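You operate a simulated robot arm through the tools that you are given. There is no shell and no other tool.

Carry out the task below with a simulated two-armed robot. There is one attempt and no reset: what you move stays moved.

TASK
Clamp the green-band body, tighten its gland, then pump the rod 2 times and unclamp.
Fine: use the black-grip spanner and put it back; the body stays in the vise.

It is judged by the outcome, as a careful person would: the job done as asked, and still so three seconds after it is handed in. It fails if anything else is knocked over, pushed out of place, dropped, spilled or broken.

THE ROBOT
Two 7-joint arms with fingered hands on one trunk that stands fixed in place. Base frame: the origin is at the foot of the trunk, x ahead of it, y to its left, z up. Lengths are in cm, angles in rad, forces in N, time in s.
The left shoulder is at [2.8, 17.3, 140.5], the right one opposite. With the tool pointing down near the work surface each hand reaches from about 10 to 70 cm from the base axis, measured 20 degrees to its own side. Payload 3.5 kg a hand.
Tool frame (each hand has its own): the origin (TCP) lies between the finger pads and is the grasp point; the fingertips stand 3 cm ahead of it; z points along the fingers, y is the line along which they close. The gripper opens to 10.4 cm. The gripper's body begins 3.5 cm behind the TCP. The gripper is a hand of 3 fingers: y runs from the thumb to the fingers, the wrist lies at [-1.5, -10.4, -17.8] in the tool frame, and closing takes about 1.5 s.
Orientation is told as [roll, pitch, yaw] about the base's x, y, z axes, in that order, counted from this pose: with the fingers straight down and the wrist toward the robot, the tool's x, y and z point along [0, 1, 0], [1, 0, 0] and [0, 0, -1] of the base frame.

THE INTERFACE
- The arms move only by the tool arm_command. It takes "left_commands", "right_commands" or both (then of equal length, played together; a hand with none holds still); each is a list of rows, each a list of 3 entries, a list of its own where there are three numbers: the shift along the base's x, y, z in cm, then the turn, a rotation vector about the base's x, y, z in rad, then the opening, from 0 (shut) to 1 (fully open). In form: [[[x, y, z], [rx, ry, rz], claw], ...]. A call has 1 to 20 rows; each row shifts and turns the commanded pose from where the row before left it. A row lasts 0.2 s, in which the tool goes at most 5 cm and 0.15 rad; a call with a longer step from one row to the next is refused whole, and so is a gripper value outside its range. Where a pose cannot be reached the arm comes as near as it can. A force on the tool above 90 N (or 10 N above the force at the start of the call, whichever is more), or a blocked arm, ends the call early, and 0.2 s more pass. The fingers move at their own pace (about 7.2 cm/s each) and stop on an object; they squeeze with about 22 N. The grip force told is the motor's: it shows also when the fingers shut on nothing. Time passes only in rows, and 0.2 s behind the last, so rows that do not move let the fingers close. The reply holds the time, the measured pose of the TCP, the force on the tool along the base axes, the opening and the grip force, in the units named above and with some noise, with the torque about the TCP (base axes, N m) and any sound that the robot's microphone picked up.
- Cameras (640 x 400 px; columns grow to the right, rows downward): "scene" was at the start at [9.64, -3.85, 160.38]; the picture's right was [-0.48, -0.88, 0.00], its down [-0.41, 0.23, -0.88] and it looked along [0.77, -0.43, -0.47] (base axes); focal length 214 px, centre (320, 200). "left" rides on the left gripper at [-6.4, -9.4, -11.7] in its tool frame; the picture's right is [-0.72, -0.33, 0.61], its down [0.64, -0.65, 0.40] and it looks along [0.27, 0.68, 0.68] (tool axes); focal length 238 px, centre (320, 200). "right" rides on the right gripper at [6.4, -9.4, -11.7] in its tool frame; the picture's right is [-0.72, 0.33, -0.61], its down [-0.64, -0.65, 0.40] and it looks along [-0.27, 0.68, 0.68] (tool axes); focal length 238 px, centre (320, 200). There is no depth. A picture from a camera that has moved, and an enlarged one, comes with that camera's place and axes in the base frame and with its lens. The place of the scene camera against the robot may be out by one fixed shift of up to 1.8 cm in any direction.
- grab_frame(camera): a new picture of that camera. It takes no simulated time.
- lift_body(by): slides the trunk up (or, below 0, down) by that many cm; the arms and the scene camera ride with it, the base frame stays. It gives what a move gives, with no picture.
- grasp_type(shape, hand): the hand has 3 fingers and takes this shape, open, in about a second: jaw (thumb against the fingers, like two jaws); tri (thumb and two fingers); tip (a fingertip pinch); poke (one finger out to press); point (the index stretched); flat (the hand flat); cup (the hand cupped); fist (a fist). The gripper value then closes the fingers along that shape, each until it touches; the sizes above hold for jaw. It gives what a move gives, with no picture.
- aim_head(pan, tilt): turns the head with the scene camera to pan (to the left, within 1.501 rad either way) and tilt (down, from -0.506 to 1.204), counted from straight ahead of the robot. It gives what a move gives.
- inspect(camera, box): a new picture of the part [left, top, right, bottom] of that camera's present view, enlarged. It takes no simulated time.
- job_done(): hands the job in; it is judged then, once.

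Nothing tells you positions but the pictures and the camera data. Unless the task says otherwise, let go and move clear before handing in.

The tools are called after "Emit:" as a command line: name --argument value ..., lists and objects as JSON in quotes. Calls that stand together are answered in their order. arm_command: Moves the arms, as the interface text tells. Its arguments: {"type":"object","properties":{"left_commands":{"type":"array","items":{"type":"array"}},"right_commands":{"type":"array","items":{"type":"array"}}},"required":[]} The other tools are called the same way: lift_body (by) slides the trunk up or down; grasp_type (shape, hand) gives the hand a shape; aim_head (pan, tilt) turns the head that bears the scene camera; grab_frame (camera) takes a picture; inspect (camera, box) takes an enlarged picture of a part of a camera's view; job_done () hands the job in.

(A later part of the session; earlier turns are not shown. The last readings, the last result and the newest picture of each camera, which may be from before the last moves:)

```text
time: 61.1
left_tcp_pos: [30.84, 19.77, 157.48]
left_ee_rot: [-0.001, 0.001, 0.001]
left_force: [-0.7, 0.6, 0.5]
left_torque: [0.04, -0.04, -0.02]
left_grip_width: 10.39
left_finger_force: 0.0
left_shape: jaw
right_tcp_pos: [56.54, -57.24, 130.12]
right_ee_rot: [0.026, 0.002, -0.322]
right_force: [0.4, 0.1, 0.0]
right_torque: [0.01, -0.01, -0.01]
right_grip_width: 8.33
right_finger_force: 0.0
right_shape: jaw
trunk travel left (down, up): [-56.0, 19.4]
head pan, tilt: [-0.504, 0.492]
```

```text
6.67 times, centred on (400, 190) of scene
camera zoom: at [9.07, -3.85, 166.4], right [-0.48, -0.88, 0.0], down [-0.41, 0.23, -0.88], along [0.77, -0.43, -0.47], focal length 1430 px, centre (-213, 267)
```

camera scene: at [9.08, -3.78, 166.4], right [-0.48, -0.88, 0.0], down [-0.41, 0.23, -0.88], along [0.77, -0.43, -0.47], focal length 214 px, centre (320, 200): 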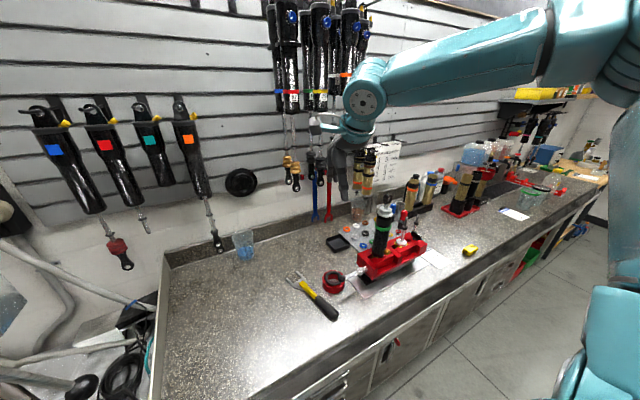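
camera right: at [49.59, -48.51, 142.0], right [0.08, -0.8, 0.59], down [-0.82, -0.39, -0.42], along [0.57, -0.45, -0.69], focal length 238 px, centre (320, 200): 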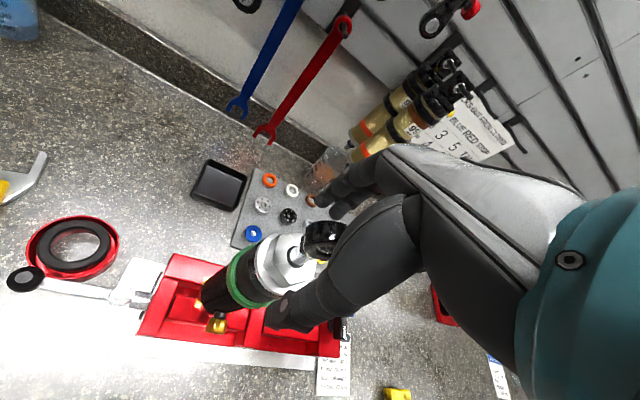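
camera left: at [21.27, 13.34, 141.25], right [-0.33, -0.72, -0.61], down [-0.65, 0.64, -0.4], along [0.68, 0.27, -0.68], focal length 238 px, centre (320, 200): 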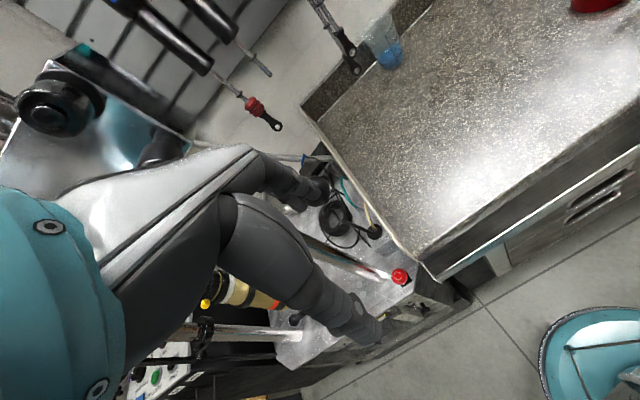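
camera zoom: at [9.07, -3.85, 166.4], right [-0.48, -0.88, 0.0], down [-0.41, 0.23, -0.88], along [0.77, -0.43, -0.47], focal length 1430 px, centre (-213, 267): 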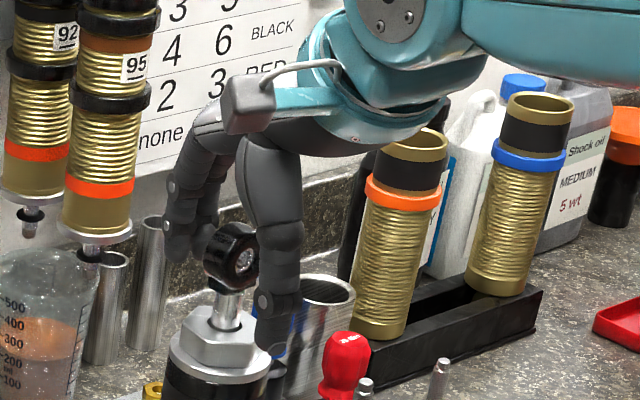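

The eyelet is centred at the grasp point. I'll close on it.

Emit:
arm_command --right_commands '[[[0, 0, 0], [0, 0, 0], 0.4], [[0, 0, 0], [0, 0, 0], 0], [[0, 0, 0], [0, 0, 0], 0], [[0, 0, 0], [0, 0, 0], 0], [[0, 0, 0], [0, 0, 0], 0], [[0, 0, 0], [0, 0, 0], 0]]'

Emit:
inspect --camera "right" --box '[220, 160, 400, 340]'

Emit:
inspect --camera "scene" --box '[360, 160, 440, 220]'

```text
time: 62.5
left_tcp_pos: [30.89, 19.84, 157.5]
left_ee_rot: [0.001, 0.0, 0.0]
left_force: [-0.9, -0.1, -0.1]
left_torque: [0.05, -0.01, -0.04]
left_grip_width: 10.38
left_finger_force: 0.0
left_shape: jaw
right_tcp_pos: [56.52, -57.31, 130.01]
right_ee_rot: [0.027, 0.005, -0.32]
right_force: [-0.1, -0.7, 0.1]
right_torque: [0.01, 0.01, 0.01]
right_grip_width: 1.21
right_finger_force: 21.8
right_shape: jaw
trunk travel left (down, up): [-56.0, 19.4]
head pan, tilt: [-0.504, 0.492]
```

```text
2.22 times, centred on (310, 250) of right
camera zoom: at [49.61, -48.55, 141.97], right [0.08, -0.8, 0.59], down [-0.82, -0.39, -0.42], along [0.57, -0.45, -0.69], focal length 530 px, centre (342, 89)
```

zoom: 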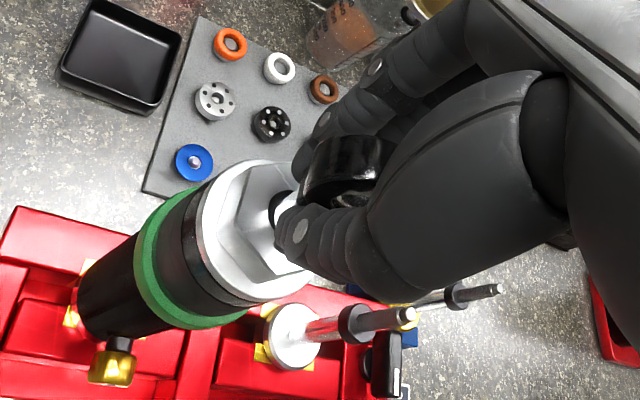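

```text
6.67 times, centred on (400, 190) of scene
camera zoom: at [9.1, -3.89, 166.4], right [-0.48, -0.88, 0.0], down [-0.41, 0.23, -0.88], along [0.77, -0.43, -0.47], focal length 1430 px, centre (-213, 267)
```

zoom: 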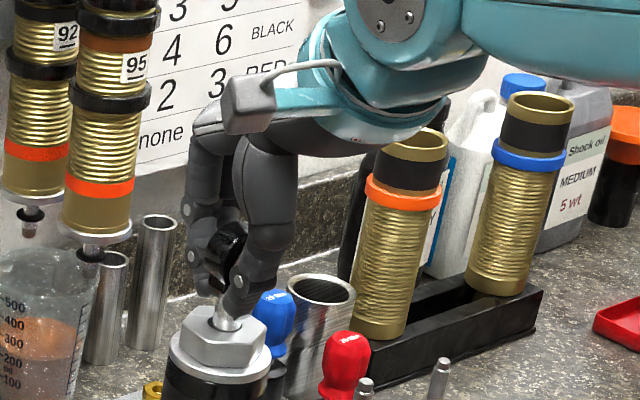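

The fingers have closed around the rod just under the eyelet, so the eyelet is caged. I'll pull up slowly and feel for the stroke.

Emit:
arm_command --right_commands '[[[0, 0, 0.6], [0, 0, 0], 0], [[0, 0, 0.6], [0, 0, 0], 0], [[0, 0, 0.8], [0, 0, 0], 0]]'

Emit:
inspect --camera "scene" --box '[360, 160, 440, 220]'

```text
time: 63.3
left_tcp_pos: [30.84, 19.81, 157.53]
left_ee_rot: [0.0, -0.001, 0.0]
left_force: [0.1, 0.0, 0.2]
left_torque: [0.0, -0.03, -0.04]
left_grip_width: 10.37
left_finger_force: 0.0
left_shape: jaw
right_tcp_pos: [56.47, -57.26, 132.12]
right_ee_rot: [0.027, 0.006, -0.319]
right_force: [-0.1, 0.2, -2.1]
right_torque: [0.02, 0.0, -0.04]
right_grip_width: 1.2
right_finger_force: 22.1
right_shape: jaw
trunk travel left (down, up): [-56.0, 19.4]
head pan, tilt: [-0.504, 0.492]
```

```text
6.67 times, centred on (400, 190) of scene
camera zoom: at [9.09, -3.87, 166.4], right [-0.48, -0.88, 0.0], down [-0.41, 0.23, -0.88], along [0.77, -0.43, -0.47], focal length 1430 px, centre (-213, 267)
```

zoom: 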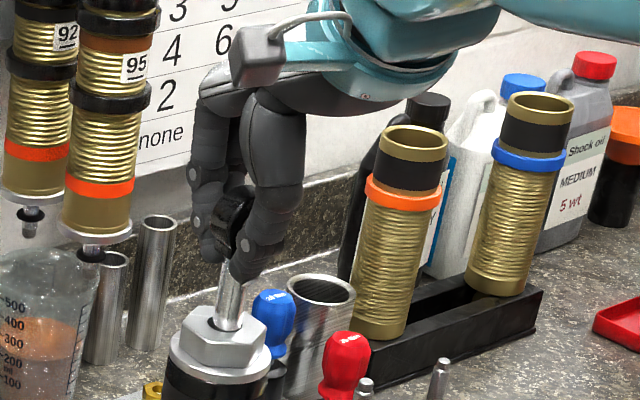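

The rod rises smoothly. I'll keep pulling up in stages to find the top of the stroke.

Emit:
arm_command --right_commands '[[[0, 0, 0.8], [0, 0, 0], 0], [[0, 0, 0.8], [0, 0, 0], 0], [[0, 0, 0.8], [0, 0, 0], 0], [[0, 0, 0.6], [0, 0, 0], 0]]'

Emit:
inspect --camera "scene" --box '[360, 150, 440, 220]'

```text
time: 64.3
left_tcp_pos: [30.87, 19.76, 157.51]
left_ee_rot: [0.0, 0.001, 0.0]
left_force: [0.3, 0.2, -0.9]
left_torque: [0.01, -0.04, -0.01]
left_grip_width: 10.37
left_finger_force: 0.0
left_shape: jaw
right_tcp_pos: [56.45, -57.13, 135.29]
right_ee_rot: [0.026, 0.005, -0.319]
right_force: [0.2, -0.7, -3.4]
right_torque: [-0.01, 0.03, 0.03]
right_grip_width: 1.23
right_finger_force: 21.3
right_shape: jaw
trunk travel left (down, up): [-56.0, 19.4]
head pan, tilt: [-0.504, 0.492]
```

```text
5.71 times, centred on (400, 185) of scene
camera zoom: at [9.09, -3.86, 166.4], right [-0.48, -0.88, 0.0], down [-0.41, 0.23, -0.88], along [0.77, -0.43, -0.47], focal length 1226 px, centre (-137, 286)
```

zoom: 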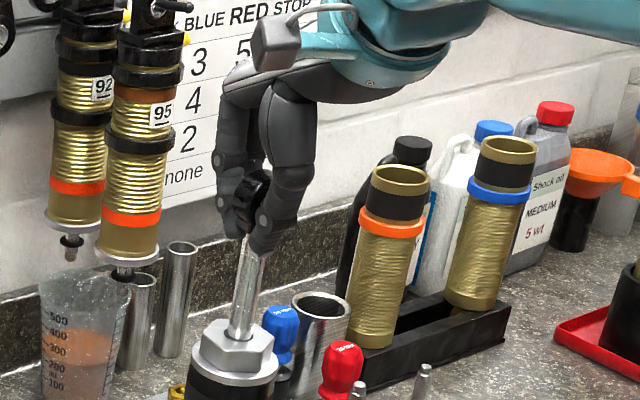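

Emit:
arm_command --right_commands '[[[0, 0, 0.7], [0, 0, 0], 0], [[0, 0, 0.7], [0, 0, 0], 0], [[0, 0, 0.6], [0, 0, 0], 0]]'

Emit:
arm_command --right_commands '[[[0, 0, 0.6], [0, 0, 0], 0], [[0, 0, 0.6], [0, 0, 0], 0], [[0, 0, 0.6], [0, 0, 0], 0]]'

Emit:
inspect --camera "scene" --box '[360, 130, 440, 220]'

```text
time: 65.1
left_tcp_pos: [30.79, 19.75, 157.49]
left_ee_rot: [-0.001, -0.002, 0.001]
left_force: [0.6, 0.5, 0.0]
left_torque: [-0.01, -0.01, 0.02]
left_grip_width: 10.36
left_finger_force: 0.1
left_shape: jaw
right_tcp_pos: [56.42, -57.25, 137.17]
right_ee_rot: [0.027, 0.003, -0.321]
right_force: [0.3, -0.3, -3.1]
right_torque: [0.07, 0.0, 0.0]
right_grip_width: 1.24
right_finger_force: 22.1
right_shape: jaw
trunk travel left (down, up): [-56.0, 19.4]
head pan, tilt: [-0.504, 0.492]
```

```text
time: 65.9
left_tcp_pos: [30.82, 19.78, 157.59]
left_ee_rot: [0.0, 0.0, -0.001]
left_force: [0.6, -0.2, 1.3]
left_torque: [0.03, 0.01, 0.0]
left_grip_width: 10.39
left_finger_force: 0.1
left_shape: jaw
right_tcp_pos: [56.4, -57.26, 139.05]
right_ee_rot: [0.025, 0.004, -0.319]
right_force: [0.7, 0.4, -2.5]
right_torque: [0.01, -0.02, 0.0]
right_grip_width: 1.18
right_finger_force: 22.3
right_shape: jaw
trunk travel left (down, up): [-56.0, 19.4]
head pan, tilt: [-0.504, 0.492]
```

```text
4.44 times, centred on (400, 175) of scene
camera zoom: at [9.1, -3.87, 166.4], right [-0.48, -0.88, 0.0], down [-0.41, 0.23, -0.88], along [0.77, -0.43, -0.47], focal length 953 px, centre (-36, 311)
```

zoom: 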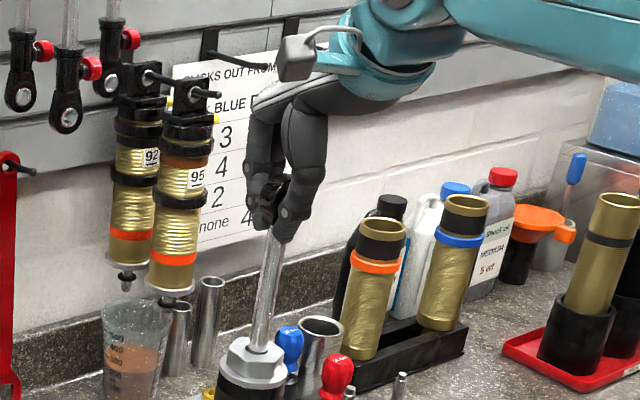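

Emit:
arm_command --right_commands '[[[0, 0, 0.5], [0, 0, 0], 0], [[0, 0, 0.5], [0, 0, 0], 0], [[0, 0, 0.5], [0, 0, 0], 0]]'

Emit:
arm_command --right_commands '[[[0, 0, 0.5], [0, 0, 0], 0], [[0, 0, 0.5], [0, 0, 0], 0], [[0, 0, 0.4], [0, 0, 0], 0]]'

Emit:
inspect --camera "scene" --box '[360, 130, 440, 220]'

```text
time: 66.7
left_tcp_pos: [30.86, 19.68, 157.5]
left_ee_rot: [0.001, 0.0, 0.0]
left_force: [0.2, 0.0, -0.2]
left_torque: [0.02, 0.0, 0.0]
left_grip_width: 10.36
left_finger_force: 0.0
left_shape: jaw
right_tcp_pos: [56.46, -57.22, 140.4]
right_ee_rot: [0.026, 0.005, -0.318]
right_force: [-0.6, -0.4, -3.0]
right_torque: [0.04, 0.02, 0.04]
right_grip_width: 1.18
right_finger_force: 21.6
right_shape: jaw
trunk travel left (down, up): [-56.0, 19.4]
head pan, tilt: [-0.504, 0.492]
```

```text
time: 67.5
left_tcp_pos: [30.68, 19.82, 157.56]
left_ee_rot: [0.0, 0.0, 0.001]
left_force: [-0.6, 0.4, -0.7]
left_torque: [-0.02, 0.02, 0.02]
left_grip_width: 10.37
left_finger_force: 0.1
left_shape: jaw
right_tcp_pos: [56.39, -57.4, 141.89]
right_ee_rot: [0.025, 0.005, -0.32]
right_force: [0.1, -0.4, -3.1]
right_torque: [0.02, 0.03, 0.0]
right_grip_width: 1.21
right_finger_force: 22.3
right_shape: jaw
trunk travel left (down, up): [-56.0, 19.4]
head pan, tilt: [-0.504, 0.492]
```

```text
4.44 times, centred on (400, 175) of scene
camera zoom: at [9.1, -3.87, 166.4], right [-0.48, -0.88, 0.0], down [-0.41, 0.23, -0.88], along [0.77, -0.43, -0.47], focal length 953 px, centre (-36, 311)
```

zoom: 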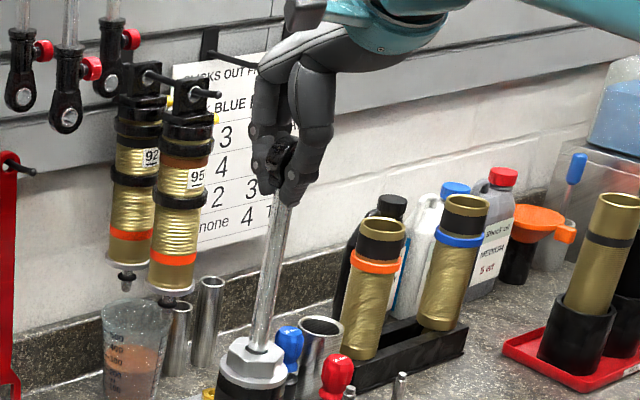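

Emit:
arm_command --right_commands '[[[0, 0, 0.4], [0, 0, 0], 0], [[0, 0, 0.4], [0, 0, 0], 0]]'

Emit:
arm_command --right_commands '[[[0, 0, 0.4], [0, 0, 0], 0], [[0, 0, 0.4], [0, 0, 0], 0]]'

Emit:
inspect --camera "scene" --box '[360, 130, 440, 220]'

```text
time: 68.1
left_tcp_pos: [30.77, 19.75, 157.41]
left_ee_rot: [-0.001, 0.001, 0.0]
left_force: [-0.6, 0.0, -0.6]
left_torque: [0.0, -0.02, 0.02]
left_grip_width: 10.37
left_finger_force: 0.1
left_shape: jaw
right_tcp_pos: [56.51, -57.26, 142.77]
right_ee_rot: [0.028, 0.006, -0.319]
right_force: [-0.4, 0.6, -2.7]
right_torque: [0.02, 0.02, 0.0]
right_grip_width: 1.21
right_finger_force: 21.7
right_shape: jaw
trunk travel left (down, up): [-56.0, 19.4]
head pan, tilt: [-0.504, 0.492]
```

```text
time: 68.7
left_tcp_pos: [30.88, 19.74, 157.52]
left_ee_rot: [0.0, -0.001, 0.0]
left_force: [0.3, -0.9, -0.1]
left_torque: [0.01, 0.02, 0.01]
left_grip_width: 10.38
left_finger_force: 0.1
left_shape: jaw
right_tcp_pos: [56.35, -57.1, 143.47]
right_ee_rot: [0.026, 0.005, -0.32]
right_force: [-0.5, -0.4, -3.0]
right_torque: [0.06, 0.01, -0.01]
right_grip_width: 1.17
right_finger_force: 22.0
right_shape: jaw
trunk travel left (down, up): [-56.0, 19.4]
head pan, tilt: [-0.504, 0.492]
```

```text
4.44 times, centred on (400, 175) of scene
camera zoom: at [9.09, -3.87, 166.4], right [-0.48, -0.88, 0.0], down [-0.41, 0.23, -0.88], along [0.77, -0.43, -0.47], focal length 953 px, centre (-36, 311)
```

zoom: 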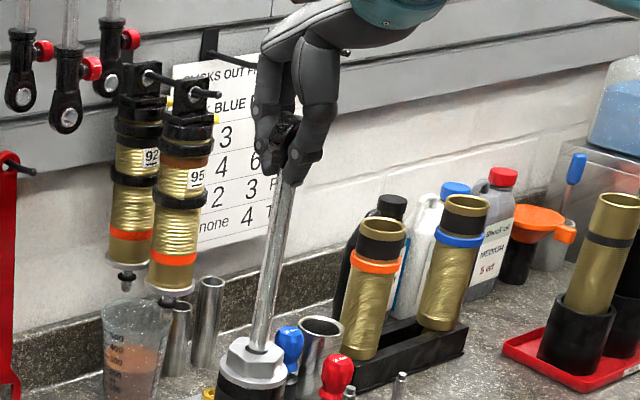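

Emit:
arm_command --right_commands '[[[0, 0, 0.4], [0, 0, 0], 0], [[0, 0, 0.4], [0, 0, 0], 0]]'

Emit:
arm_command --right_commands '[[[0, 0, 0.4], [0, 0, 0], 0], [[0, 0, 0.4], [0, 0, 0], 0]]'

Emit:
inspect --camera "scene" --box '[360, 130, 440, 220]'

```text
time: 69.3
left_tcp_pos: [30.8, 19.76, 157.58]
left_ee_rot: [0.001, -0.002, 0.001]
left_force: [-0.1, -0.6, -0.3]
left_torque: [0.01, -0.01, 0.03]
left_grip_width: 10.37
left_finger_force: 0.0
left_shape: jaw
right_tcp_pos: [56.45, -57.15, 144.32]
right_ee_rot: [0.025, 0.005, -0.32]
right_force: [-1.0, -0.4, -3.4]
right_torque: [0.02, 0.02, -0.02]
right_grip_width: 1.2
right_finger_force: 22.0
right_shape: jaw
trunk travel left (down, up): [-56.0, 19.4]
head pan, tilt: [-0.504, 0.492]
```

```text
time: 69.9
left_tcp_pos: [30.94, 19.71, 157.43]
left_ee_rot: [0.0, 0.003, -0.001]
left_force: [-0.3, -0.3, 0.3]
left_torque: [0.01, 0.04, -0.01]
left_grip_width: 10.36
left_finger_force: 0.0
left_shape: jaw
right_tcp_pos: [56.68, -57.43, 144.85]
right_ee_rot: [0.026, 0.01, -0.319]
right_force: [0.4, -0.6, -9.6]
right_torque: [0.06, 0.01, 0.02]
right_grip_width: 1.19
right_finger_force: 22.0
right_shape: jaw
trunk travel left (down, up): [-56.0, 19.4]
head pan, tilt: [-0.504, 0.492]
```

```text
4.44 times, centred on (400, 175) of scene
camera zoom: at [9.24, -4.0, 166.38], right [-0.48, -0.88, 0.0], down [-0.41, 0.23, -0.88], along [0.77, -0.43, -0.47], focal length 953 px, centre (-36, 311)
```

zoom: 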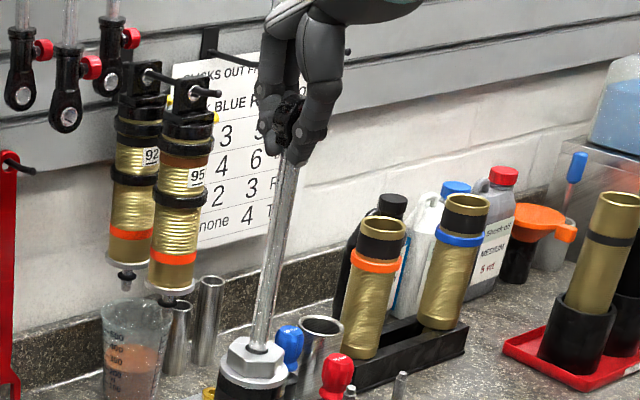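

A clear stop at the top, about 14.5 cm of stroke. Now I'll push the rod back down to where it started.

Emit:
arm_command --right_commands '[[[0, 0, -0.95], [0, 0, 0], 0], [[0, 0, -0.95], [0, 0, 0], 0], [[0, 0, -0.95], [0, 0, 0], 0], [[0, 0, -0.95], [0, 0, 0], 0], [[0, 0, -0.95], [0, 0, 0], 0], [[0, 0, -0.95], [0, 0, 0], 0], [[0, 0, -0.95], [0, 0, 0], 0], [[0, 0, -0.95], [0, 0, 0], 0], [[0, 0, -0.95], [0, 0, 0], 0], [[0, 0, -0.95], [0, 0, 0], 0], [[0, 0, -0.95], [0, 0, 0], 0], [[0, 0, -0.95], [0, 0, 0], 0], [[0, 0, -0.95], [0, 0, 0], 0], [[0, 0, -0.95], [0, 0, 0], 0], [[0, 0, -0.6], [0, 0, 0], 0]]'

Emit:
inspect --camera "scene" --box '[360, 150, 440, 220]'

Emit:
inspect --camera "right" --box '[220, 160, 400, 340]'

```text
time: 73.1
left_tcp_pos: [30.82, 19.68, 157.49]
left_ee_rot: [0.0, -0.001, 0.0]
left_force: [-0.1, -0.2, 0.0]
left_torque: [-0.03, -0.01, 0.0]
left_grip_width: 10.38
left_finger_force: 0.0
left_shape: jaw
right_tcp_pos: [56.5, -57.25, 131.05]
right_ee_rot: [0.026, 0.007, -0.319]
right_force: [-1.1, -0.1, -3.5]
right_torque: [0.03, 0.01, -0.02]
right_grip_width: 1.2
right_finger_force: 21.7
right_shape: jaw
trunk travel left (down, up): [-56.0, 19.4]
head pan, tilt: [-0.504, 0.492]
```

```text
5.71 times, centred on (400, 185) of scene
camera zoom: at [9.11, -3.88, 166.4], right [-0.48, -0.88, 0.0], down [-0.41, 0.23, -0.88], along [0.77, -0.43, -0.47], focal length 1226 px, centre (-137, 286)
```

zoom: 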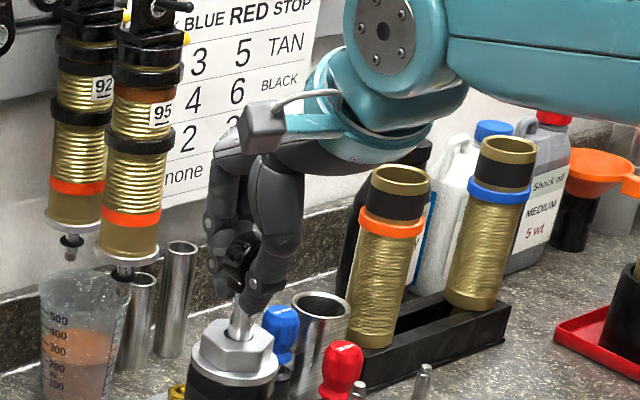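

```text
2.22 times, centred on (310, 250) of right
camera zoom: at [49.55, -48.51, 142.96], right [0.08, -0.8, 0.59], down [-0.82, -0.39, -0.42], along [0.57, -0.45, -0.69], focal length 530 px, centre (342, 89)
```

zoom: 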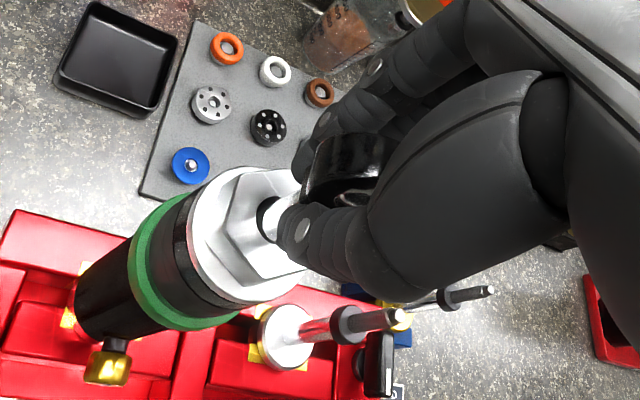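

Emit:
arm_command --right_commands '[[[0, 0, -0.5], [0, 0, 0], 0], [[0, 0, -0.5], [0, 0, 0], 0]]'

Emit:
arm_command --right_commands '[[[0, 0, -0.4], [0, 0, 0], 0]]'

Emit:
inspect --camera "scene" --box '[380, 170, 420, 210]'

```text
time: 73.7
left_tcp_pos: [30.86, 19.79, 157.59]
left_ee_rot: [0.0, 0.001, 0.001]
left_force: [-0.1, 0.0, -1.0]
left_torque: [0.02, -0.03, 0.01]
left_grip_width: 10.36
left_finger_force: 0.0
left_shape: jaw
right_tcp_pos: [56.42, -57.23, 130.01]
right_ee_rot: [0.028, 0.008, -0.32]
right_force: [0.3, 0.6, -3.7]
right_torque: [0.03, 0.01, 0.03]
right_grip_width: 1.2
right_finger_force: 21.9
right_shape: jaw
trunk travel left (down, up): [-56.0, 19.4]
head pan, tilt: [-0.504, 0.492]
```

```text
time: 74.1
left_tcp_pos: [30.83, 19.78, 157.58]
left_ee_rot: [0.001, 0.0, 0.002]
left_force: [-0.3, 0.6, 0.4]
left_torque: [-0.01, 0.02, 0.01]
left_grip_width: 10.37
left_finger_force: 0.1
left_shape: jaw
right_tcp_pos: [56.41, -57.2, 129.88]
right_ee_rot: [0.027, 0.004, -0.319]
right_force: [-0.8, -0.1, 0.4]
right_torque: [0.04, 0.05, -0.01]
right_grip_width: 1.2
right_finger_force: 22.1
right_shape: jaw
trunk travel left (down, up): [-56.0, 19.4]
head pan, tilt: [-0.504, 0.492]
```

```text
10.00 times, centred on (400, 190) of scene
camera zoom: at [9.06, -3.83, 166.41], right [-0.48, -0.88, 0.0], down [-0.41, 0.23, -0.88], along [0.77, -0.43, -0.47], focal length 2145 px, centre (-480, 300)
```

zoom: 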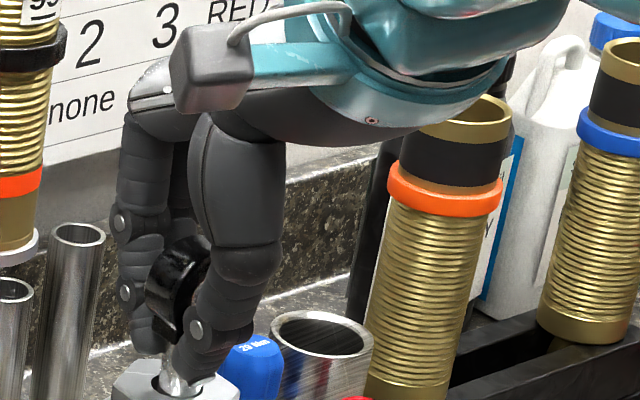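

The rod is at the bottom again, since contact is showing. Now the second pump stroke: up to the stop and back down.

Emit:
arm_command --right_commands '[[[0, 0, -0.2], [0, 0, 0], 0]]'

Emit:
arm_command --right_commands '[[[0, 0, 0.9], [0, 0, 0], 0], [[0, 0, 0.9], [0, 0, 0], 0], [[0, 0, 0.9], [0, 0, 0], 0], [[0, 0, 0.9], [0, 0, 0], 0], [[0, 0, 0.9], [0, 0, 0], 0], [[0, 0, 0.9], [0, 0, 0], 0], [[0, 0, 0.9], [0, 0, 0], 0], [[0, 0, 0.9], [0, 0, 0], 0], [[0, 0, 0.9], [0, 0, 0], 0], [[0, 0, 0.9], [0, 0, 0], 0], [[0, 0, 0.9], [0, 0, 0], 0], [[0, 0, 0.9], [0, 0, 0], 0], [[0, 0, 0.9], [0, 0, 0], 0], [[0, 0, 0.9], [0, 0, 0], 0], [[0, 0, 0.9], [0, 0, 0], 0], [[0, 0, 0.9], [0, 0, 0], 0], [[0, 0, 0.6], [0, 0, 0], 0]]'

Emit:
inspect --camera "scene" --box '[360, 130, 440, 220]'

```text
time: 74.5
left_tcp_pos: [30.73, 19.85, 157.53]
left_ee_rot: [-0.002, 0.0, -0.001]
left_force: [-0.1, 0.0, -1.0]
left_torque: [0.02, -0.01, 0.0]
left_grip_width: 10.38
left_finger_force: 0.1
left_shape: jaw
right_tcp_pos: [56.53, -57.07, 129.68]
right_ee_rot: [0.026, 0.002, -0.319]
right_force: [0.5, 0.4, 4.5]
right_torque: [0.06, 0.06, -0.02]
right_grip_width: 1.22
right_finger_force: 22.8
right_shape: jaw
trunk travel left (down, up): [-56.0, 19.4]
head pan, tilt: [-0.504, 0.492]
```

```text
time: 78.1
left_tcp_pos: [30.66, 19.75, 157.53]
left_ee_rot: [0.002, 0.0, 0.0]
left_force: [-0.3, 0.2, 0.6]
left_torque: [-0.02, 0.02, -0.01]
left_grip_width: 10.39
left_finger_force: 0.0
left_shape: jaw
right_tcp_pos: [56.5, -57.23, 144.47]
right_ee_rot: [0.026, 0.007, -0.319]
right_force: [-0.4, -1.1, -2.3]
right_torque: [-0.01, 0.05, 0.03]
right_grip_width: 1.24
right_finger_force: 21.6
right_shape: jaw
trunk travel left (down, up): [-56.0, 19.4]
head pan, tilt: [-0.504, 0.492]
```

```text
4.44 times, centred on (400, 175) of scene
camera zoom: at [9.1, -3.86, 166.4], right [-0.48, -0.88, 0.0], down [-0.41, 0.23, -0.88], along [0.77, -0.43, -0.47], focal length 953 px, centre (-36, 311)
```

zoom: 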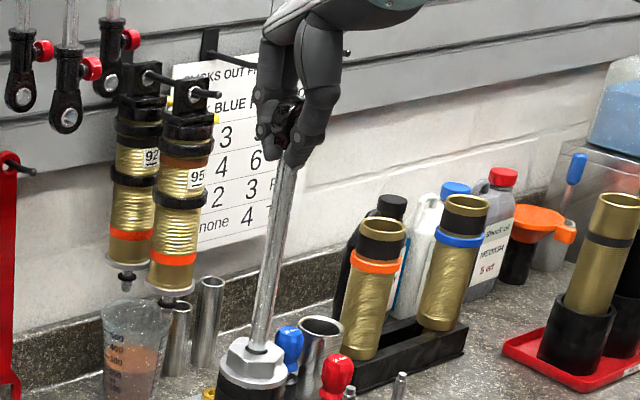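

Emit:
arm_command --right_commands '[[[0, 0, 0.5], [0, 0, 0], 0]]'

Emit:
arm_command --right_commands '[[[0, 0, -0.9], [0, 0, 0], 0], [[0, 0, -0.9], [0, 0, 0], 0], [[0, 0, -0.9], [0, 0, 0], 0], [[0, 0, -0.9], [0, 0, 0], 0], [[0, 0, -0.9], [0, 0, 0], 0], [[0, 0, -0.9], [0, 0, 0], 0], [[0, 0, -0.9], [0, 0, 0], 0], [[0, 0, -0.9], [0, 0, 0], 0], [[0, 0, -0.9], [0, 0, 0], 0], [[0, 0, -0.9], [0, 0, 0], 0], [[0, 0, -0.9], [0, 0, 0], 0], [[0, 0, -0.9], [0, 0, 0], 0], [[0, 0, -0.9], [0, 0, 0], 0], [[0, 0, -0.9], [0, 0, 0], 0], [[0, 0, -0.9], [0, 0, 0], 0], [[0, 0, -0.8], [0, 0, 0], 0], [[0, 0, -0.7], [0, 0, 0], 0]]'

Emit:
inspect --camera "scene" --box '[370, 160, 430, 210]'

```text
time: 78.5
left_tcp_pos: [30.94, 19.68, 157.39]
left_ee_rot: [0.001, 0.001, -0.001]
left_force: [0.3, -0.1, 0.5]
left_torque: [0.01, 0.02, 0.02]
left_grip_width: 10.37
left_finger_force: 0.0
left_shape: jaw
right_tcp_pos: [56.52, -57.39, 144.73]
right_ee_rot: [0.025, 0.013, -0.32]
right_force: [0.9, 0.2, -16.8]
right_torque: [0.06, 0.07, -0.03]
right_grip_width: 1.18
right_finger_force: 22.1
right_shape: jaw
trunk travel left (down, up): [-56.0, 19.4]
head pan, tilt: [-0.504, 0.492]
```

```text
time: 82.1
left_tcp_pos: [30.79, 19.81, 157.64]
left_ee_rot: [0.0, 0.001, -0.001]
left_force: [0.2, 0.1, -0.2]
left_torque: [0.0, -0.01, 0.0]
left_grip_width: 10.36
left_finger_force: 0.1
left_shape: jaw
right_tcp_pos: [56.4, -57.2, 130.14]
right_ee_rot: [0.027, 0.008, -0.32]
right_force: [0.0, -0.5, -3.4]
right_torque: [0.03, 0.05, -0.01]
right_grip_width: 1.2
right_finger_force: 21.5
right_shape: jaw
trunk travel left (down, up): [-56.0, 19.4]
head pan, tilt: [-0.504, 0.492]
```

```text
8.00 times, centred on (400, 185) of scene
camera zoom: at [9.11, -3.89, 166.4], right [-0.48, -0.88, 0.0], down [-0.41, 0.23, -0.88], along [0.77, -0.43, -0.47], focal length 1716 px, centre (-320, 320)
```

zoom: 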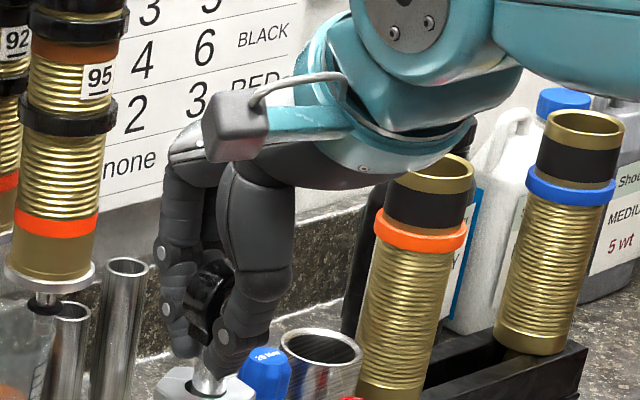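

Second stroke is done. I'll settle the rod at the very bottom, then open and rise clear.

Emit:
arm_command --right_commands '[[[0, 0, -0.4], [0, 0, 0], 0], [[0, 0, -0.25], [0, 0, 0], 0]]'

Emit:
arm_command --right_commands '[[[0, 0, 0.3], [0, 0, 0], 0.3], [[0, 0, 0], [0, 0, 0], 0.8], [[0, 0, 0], [0, 0, 0], 0.8], [[0, 0, 0], [0, 0, 0], 0.8], [[0, 0, 0], [0, 0, 0], 0.8]]'

Emit:
inspect --camera "right" --box '[220, 160, 400, 340]'

Emit:
inspect --camera "scene" --box '[370, 160, 430, 210]'

```text
time: 82.7
left_tcp_pos: [30.74, 19.97, 157.42]
left_ee_rot: [-0.003, -0.001, 0.001]
left_force: [-0.9, 0.6, 0.4]
left_torque: [0.01, -0.03, -0.04]
left_grip_width: 10.38
left_finger_force: 0.1
left_shape: jaw
right_tcp_pos: [56.44, -57.11, 129.61]
right_ee_rot: [0.026, 0.001, -0.319]
right_force: [0.9, -0.4, 2.3]
right_torque: [0.08, 0.09, 0.0]
right_grip_width: 1.23
right_finger_force: 22.1
right_shape: jaw
trunk travel left (down, up): [-56.0, 19.4]
head pan, tilt: [-0.504, 0.492]
```

```text
time: 83.9
left_tcp_pos: [30.7, 19.88, 157.48]
left_ee_rot: [-0.001, 0.0, -0.001]
left_force: [1.2, 0.4, 0.7]
left_torque: [-0.02, 0.02, -0.02]
left_grip_width: 10.37
left_finger_force: 0.0
left_shape: jaw
right_tcp_pos: [56.42, -57.1, 129.76]
right_ee_rot: [0.026, 0.006, -0.32]
right_force: [0.2, -0.3, 0.4]
right_torque: [0.01, -0.04, -0.01]
right_grip_width: 8.27
right_finger_force: 0.0
right_shape: jaw
trunk travel left (down, up): [-56.0, 19.4]
head pan, tilt: [-0.504, 0.492]
```

```text
2.22 times, centred on (310, 250) of right
camera zoom: at [49.52, -48.47, 141.64], right [0.08, -0.8, 0.59], down [-0.82, -0.39, -0.42], along [0.57, -0.45, -0.69], focal length 530 px, centre (342, 89)
```

zoom: 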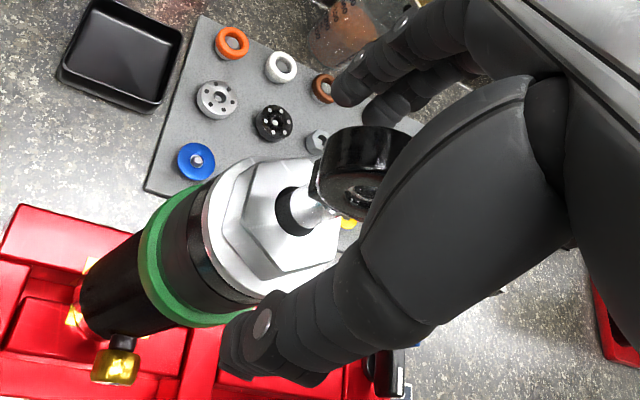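

```text
8.00 times, centred on (400, 185) of scene
camera zoom: at [9.06, -3.84, 166.4], right [-0.48, -0.88, 0.0], down [-0.41, 0.23, -0.88], along [0.77, -0.43, -0.47], focal length 1716 px, centre (-320, 320)
```

zoom: 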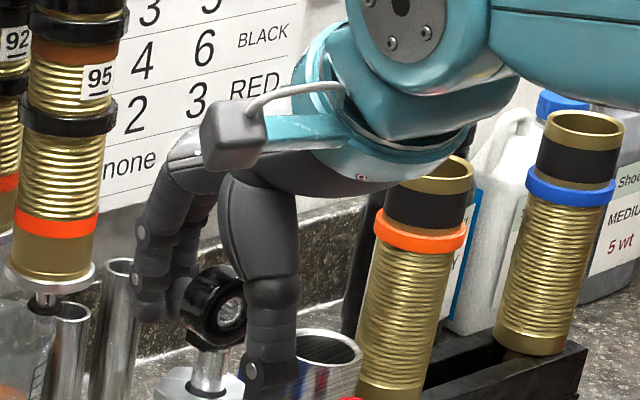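

The rod is down and free. I'll rise clear, move over toward the lever side, and lower the trunk again.

Emit:
arm_command --right_commands '[[[0, 0, 3], [0, 0, 0], 0.8], [[0, 0, 4], [0, 0, 0], 0.8], [[0, 0, 4], [0, 0, 0], 0.8], [[0, 0, 4], [0, 0, 0], 0.8], [[-1, 4, 0], [0, 0, 0], 0.8], [[-1, 4, 0], [0, 0, 0], 0.8], [[-1, 4, 0], [0, 0, 0], 0.8], [[-1, 4, 0], [0, 0, 0.05], 0.8], [[-1, 3, 0], [0, 0, 0.1], 0.8]]'

Emit:
lift_body --by -20

Emit:
grab_frame --camera "right"

Emit:
grab_frame --camera "scene"

```text
time: 85.9
left_tcp_pos: [30.81, 19.83, 157.55]
left_ee_rot: [-0.001, -0.002, -0.001]
left_force: [-0.7, 0.3, -0.3]
left_torque: [-0.01, 0.03, -0.01]
left_grip_width: 10.37
left_finger_force: 0.1
left_shape: jaw
right_tcp_pos: [51.52, -38.35, 144.72]
right_ee_rot: [0.025, 0.005, -0.169]
right_force: [-0.2, 0.6, 0.2]
right_torque: [0.01, 0.04, -0.03]
right_grip_width: 8.33
right_finger_force: 0.0
right_shape: jaw
trunk travel left (down, up): [-56.0, 19.4]
head pan, tilt: [-0.504, 0.492]
```

```text
time: 88.0
left_tcp_pos: [30.62, 19.89, 137.57]
left_ee_rot: [-0.001, 0.001, 0.001]
left_force: [-0.2, -0.4, -0.1]
left_torque: [0.03, 0.0, -0.01]
left_grip_width: 10.34
left_finger_force: 0.1
left_shape: jaw
right_tcp_pos: [51.35, -38.33, 124.84]
right_ee_rot: [0.027, 0.004, -0.169]
right_force: [-0.5, 0.9, 0.0]
right_torque: [0.01, -0.01, -0.03]
right_grip_width: 8.31
right_finger_force: 0.0
right_shape: jaw
trunk travel left (down, up): [-36.0, 39.4]
head pan, tilt: [-0.504, 0.492]
```

```text
taken
camera right: at [43.24, -30.64, 136.64], right [0.2, -0.78, 0.59], down [-0.75, -0.51, -0.42], along [0.63, -0.36, -0.69], focal length 238 px, centre (320, 200)
```

right: 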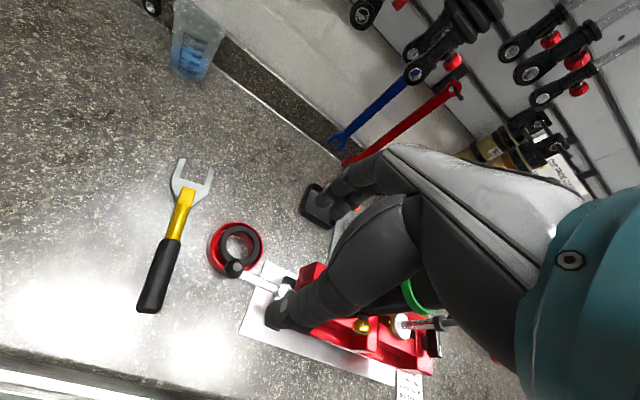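

```text
taken
camera scene: at [12.47, -3.84, 146.3], right [-0.48, -0.88, 0.0], down [-0.41, 0.23, -0.88], along [0.77, -0.43, -0.47], focal length 214 px, centre (320, 200)
```

scene: 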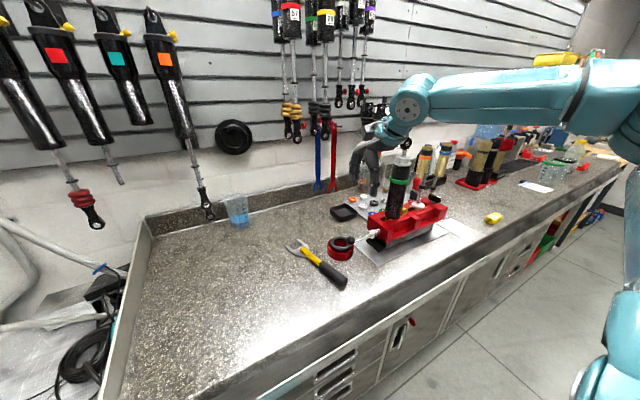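

The knob is at (54.5,-38.2,103), still at the clamped stop. I'll descend over it.

Emit:
arm_command --right_commands '[[[0.8, 0, -3.5], [0, 0, 0], 0.7], [[0.8, 0, -3.5], [0, 0, 0], 0.7], [[0.8, 0, -3.5], [0, 0, 0], 0.7], [[0.8, 0, -3.5], [0, 0, 0], 0.7], [[0, 0, -3], [0, 0, 0], 0.7]]'

Emit:
grab_frame --camera "right"

Emit:
inspect --camera "scene" --box '[320, 190, 432, 260]'

```text
time: 89.2
left_tcp_pos: [30.77, 19.8, 137.49]
left_ee_rot: [-0.001, 0.001, 0.0]
left_force: [-0.1, 0.1, 0.5]
left_torque: [-0.03, 0.02, -0.03]
left_grip_width: 10.38
left_finger_force: 0.1
left_shape: jaw
right_tcp_pos: [54.67, -38.23, 107.65]
right_ee_rot: [0.028, 0.004, -0.168]
right_force: [1.2, -0.9, -0.2]
right_torque: [0.01, 0.0, 0.0]
right_grip_width: 7.3
right_finger_force: 0.1
right_shape: jaw
trunk travel left (down, up): [-36.0, 39.4]
head pan, tilt: [-0.504, 0.492]
```

```text
taken
camera right: at [46.49, -30.67, 119.54], right [0.2, -0.78, 0.59], down [-0.75, -0.51, -0.42], along [0.63, -0.36, -0.69], focal length 238 px, centre (320, 200)
```

right: 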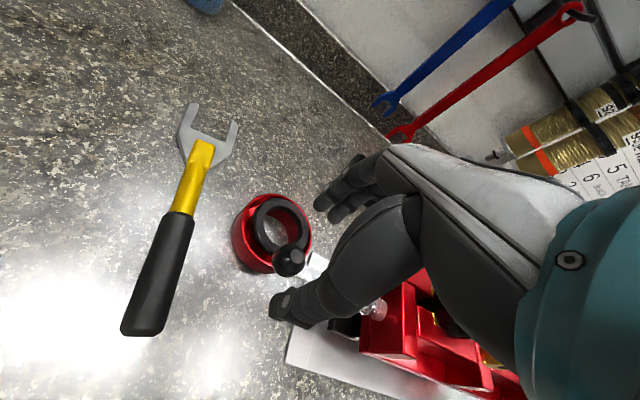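

```text
5.71 times, centred on (376, 225) of scene
camera zoom: at [12.54, -3.87, 146.28], right [-0.48, -0.88, 0.0], down [-0.41, 0.23, -0.88], along [0.77, -0.43, -0.47], focal length 1226 px, centre (0, 57)
```

zoom: 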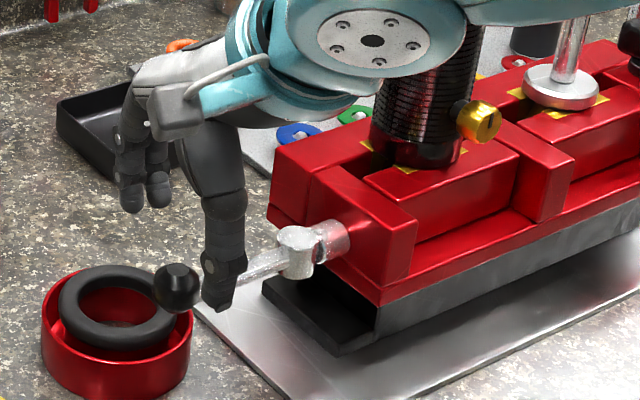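

Emit:
arm_command --right_commands '[[[-0.1, 0, -2.5], [0, 0, 0], 0.7], [[-0.1, 0, -2.4], [0, 0, 0], 0.7], [[0, 0, 0], [0, 0, 0], 0], [[0, 0, 0], [0, 0, 0], 0], [[0, 0, 0], [0, 0, 0], 0], [[0, 0, 0], [0, 0, 0], 0], [[0, 0, 0], [0, 0, 0], 0]]'

Emit:
inspect --camera "scene" --box '[320, 190, 432, 260]'

Emit:
inspect --camera "right" --box '[260, 140, 460, 340]'

```text
time: 90.8
left_tcp_pos: [30.85, 19.77, 137.46]
left_ee_rot: [0.0, 0.002, 0.001]
left_force: [-0.1, 0.3, 0.3]
left_torque: [0.01, -0.02, 0.02]
left_grip_width: 10.39
left_finger_force: 0.0
left_shape: jaw
right_tcp_pos: [54.34, -38.25, 102.5]
right_ee_rot: [0.025, 0.01, -0.169]
right_force: [-0.9, 4.0, -12.7]
right_torque: [0.05, 0.0, 0.06]
right_grip_width: 1.04
right_finger_force: 21.9
right_shape: jaw
trunk travel left (down, up): [-36.0, 39.4]
head pan, tilt: [-0.504, 0.492]
```

```text
5.71 times, centred on (376, 225) of scene
camera zoom: at [12.61, -3.86, 146.26], right [-0.48, -0.88, 0.0], down [-0.41, 0.23, -0.88], along [0.77, -0.43, -0.47], focal length 1226 px, centre (0, 57)
```

zoom: 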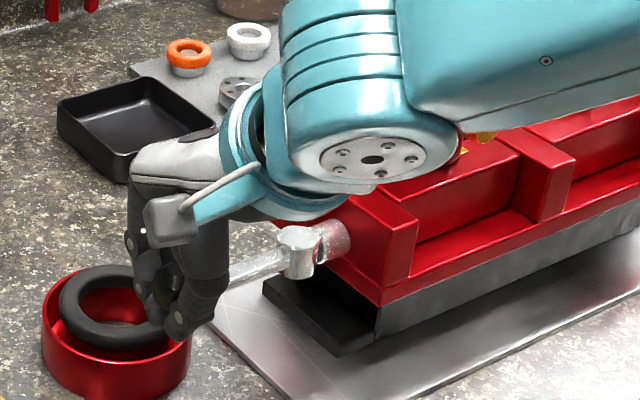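

```text
2.00 times, centred on (360, 240) of right
camera zoom: at [46.25, -30.63, 114.49], right [0.2, -0.78, 0.59], down [-0.75, -0.51, -0.41], along [0.63, -0.36, -0.69], focal length 477 px, centre (240, 120)
```

zoom: 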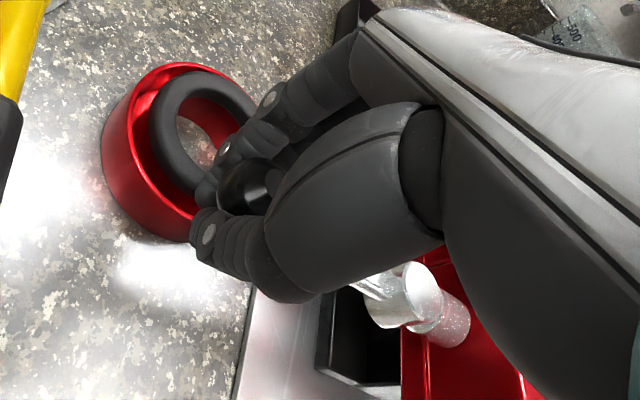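

The knob is caged again. I'll swing the lever back counter-clockwise along the same arc to unclamp.

Emit:
arm_command --right_commands '[[[-1.4, -0.2, -0.1], [0, 0, 0.145], 0], [[-1.07, -0.23, 0], [0, 0, 0.145], 0], [[-1.03, -0.37, 0], [0, 0, 0.145], 0], [[-0.98, -0.51, 0], [0, 0, 0.145], 0]]'

Emit:
inspect --camera "scene" --box '[320, 190, 432, 260]'

Emit:
inspect --camera "right" --box '[260, 140, 460, 340]'

```text
time: 91.8
left_tcp_pos: [30.83, 19.88, 137.43]
left_ee_rot: [-0.002, 0.0, -0.001]
left_force: [0.4, 0.3, -0.3]
left_torque: [0.01, -0.01, -0.01]
left_grip_width: 10.39
left_finger_force: 0.0
left_shape: jaw
right_tcp_pos: [49.86, -39.59, 102.46]
right_ee_rot: [0.029, 0.01, 0.409]
right_force: [-4.0, 6.8, -16.0]
right_torque: [0.04, 0.02, 0.05]
right_grip_width: 0.99
right_finger_force: 22.1
right_shape: jaw
trunk travel left (down, up): [-36.0, 39.4]
head pan, tilt: [-0.504, 0.492]
```

```text
5.71 times, centred on (376, 225) of scene
camera zoom: at [12.58, -3.87, 146.27], right [-0.48, -0.88, 0.0], down [-0.41, 0.23, -0.88], along [0.77, -0.43, -0.47], focal length 1226 px, centre (0, 57)
```

zoom: 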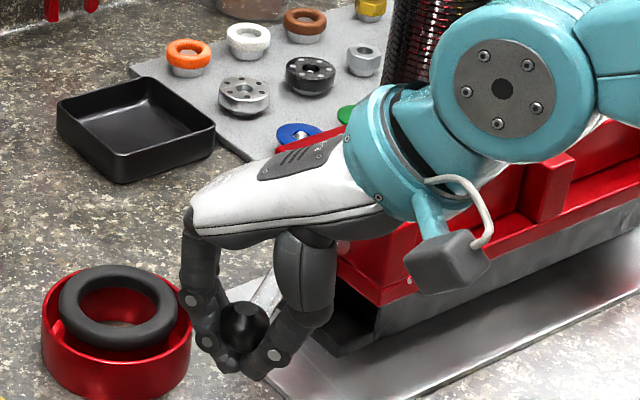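

```text
2.00 times, centred on (360, 240) of right
camera zoom: at [39.03, -37.74, 114.52], right [0.6, -0.54, 0.59], down [-0.35, -0.84, -0.42], along [0.72, 0.04, -0.69], focal length 477 px, centre (240, 120)
```

zoom: 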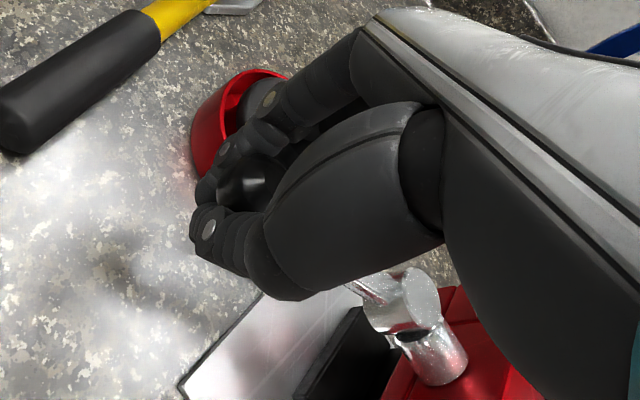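

Emit:
arm_command --right_commands '[[[-0.9, -0.62, -0.2], [0, 0, 0.145], 0], [[-0.82, -0.74, 0], [0, 0, 0.145], 0], [[-0.71, -0.83, 0], [0, 0, 0.145], 0], [[-0.59, -0.92, 0], [0, 0, 0.145], 0]]'

Emit:
arm_command --right_commands '[[[-0.48, -1.0, 0], [0, 0, 0.145], 0], [[-0.34, -1.04, 0], [0, 0, 0.145], 0], [[-0.2, -1.08, 0], [0, 0, 0.145], 0]]'

Emit:
inspect --camera "scene" --box '[320, 190, 432, 260]'

Emit:
grab_frame --camera "right"

```text
time: 92.8
left_tcp_pos: [30.75, 19.72, 137.55]
left_ee_rot: [0.002, 0.002, 0.0]
left_force: [0.1, 0.3, -0.4]
left_torque: [0.03, -0.04, 0.04]
left_grip_width: 10.37
left_finger_force: 0.2
left_shape: jaw
right_tcp_pos: [47.01, -42.68, 102.53]
right_ee_rot: [0.026, 0.004, 0.992]
right_force: [-2.1, 0.7, -6.7]
right_torque: [0.01, 0.02, -0.05]
right_grip_width: 0.99
right_finger_force: 21.5
right_shape: jaw
trunk travel left (down, up): [-36.0, 39.4]
head pan, tilt: [-0.504, 0.492]
```

```text
time: 93.6
left_tcp_pos: [31.01, 19.74, 137.57]
left_ee_rot: [0.003, 0.003, 0.001]
left_force: [-0.2, -0.1, 0.1]
left_torque: [0.0, -0.02, 0.01]
left_grip_width: 10.38
left_finger_force: 0.1
left_shape: jaw
right_tcp_pos: [46.01, -45.74, 102.45]
right_ee_rot: [0.025, 0.004, 1.427]
right_force: [-1.2, 0.2, -7.2]
right_torque: [-0.04, -0.02, -0.07]
right_grip_width: 1.01
right_finger_force: 21.7
right_shape: jaw
trunk travel left (down, up): [-36.0, 39.4]
head pan, tilt: [-0.504, 0.492]
```

```text
5.71 times, centred on (376, 225) of scene
camera zoom: at [12.57, -3.88, 146.27], right [-0.48, -0.88, 0.0], down [-0.41, 0.23, -0.88], along [0.77, -0.43, -0.47], focal length 1226 px, centre (0, 57)
```

zoom: 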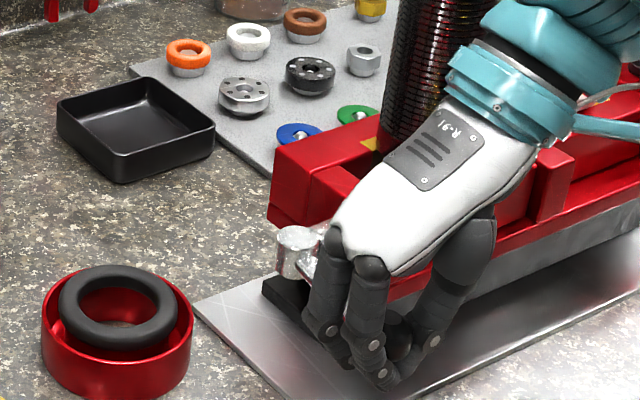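

```text
taken
camera right: at [38.65, -54.2, 114.35], right [0.77, 0.22, 0.59], down [0.53, -0.74, -0.42], along [0.35, 0.64, -0.69], focal length 238 px, centre (320, 200)
```

right: 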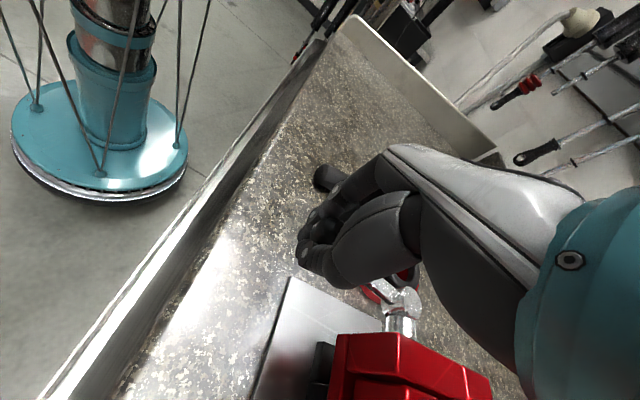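

Emit:
arm_command --right_commands '[[[-0.06, -1.09, 0], [0, 0, 0.14], 0], [[0, -0.4, 0], [0, 0, 0], 0]]'

Emit:
inspect --camera "scene" --box '[340, 190, 452, 260]'

```text
time: 94.2
left_tcp_pos: [30.8, 19.75, 137.57]
left_ee_rot: [0.001, 0.002, 0.002]
left_force: [0.9, 0.1, -0.2]
left_torque: [0.01, 0.04, 0.02]
left_grip_width: 10.36
left_finger_force: 0.0
left_shape: jaw
right_tcp_pos: [45.9, -47.21, 102.43]
right_ee_rot: [0.025, 0.004, 1.567]
right_force: [-1.7, 2.4, -8.1]
right_torque: [-0.05, 0.05, -0.01]
right_grip_width: 0.99
right_finger_force: 21.7
right_shape: jaw
trunk travel left (down, up): [-36.0, 39.4]
head pan, tilt: [-0.504, 0.492]
```

```text
5.71 times, centred on (396, 225) of scene
camera zoom: at [12.56, -3.91, 146.27], right [-0.48, -0.88, 0.0], down [-0.41, 0.23, -0.88], along [0.77, -0.43, -0.47], focal length 1226 px, centre (-114, 57)
```

zoom: 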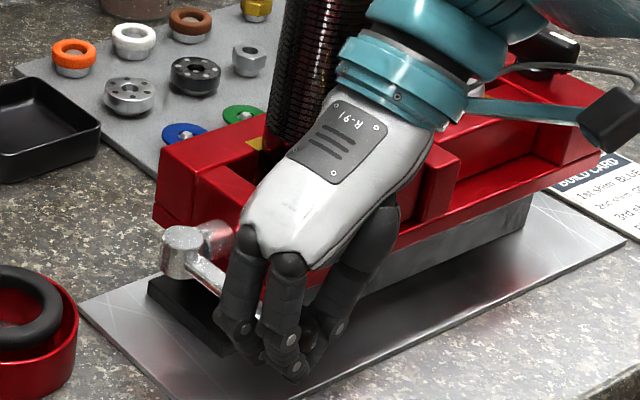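

Emit:
arm_command --right_commands '[[[0, -0.4, 0], [0, 0, 0], 0], [[0, -0.3, 0], [0, 0, 0], 0]]'

Emit:
inspect --camera "scene" --box '[340, 190, 452, 260]'

```text
time: 94.8
left_tcp_pos: [30.82, 19.85, 137.46]
left_ee_rot: [-0.002, 0.001, -0.001]
left_force: [-1.9, 0.0, 0.1]
left_torque: [-0.01, 0.02, 0.0]
left_grip_width: 10.36
left_finger_force: 0.0
left_shape: jaw
right_tcp_pos: [45.8, -47.67, 102.53]
right_ee_rot: [0.027, 0.006, 1.568]
right_force: [-0.8, 17.7, -15.6]
right_torque: [-0.01, 0.0, 0.01]
right_grip_width: 0.93
right_finger_force: 21.8
right_shape: jaw
trunk travel left (down, up): [-36.0, 39.4]
head pan, tilt: [-0.504, 0.492]
```

```text
5.71 times, centred on (396, 225) of scene
camera zoom: at [12.62, -3.7, 146.26], right [-0.48, -0.88, 0.0], down [-0.41, 0.23, -0.88], along [0.77, -0.43, -0.47], focal length 1226 px, centre (-114, 57)
```

zoom: 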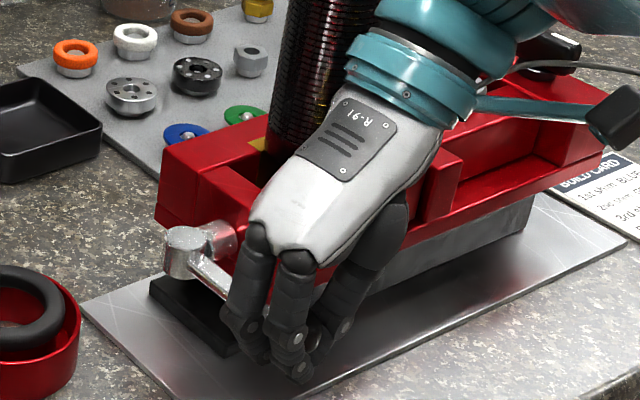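

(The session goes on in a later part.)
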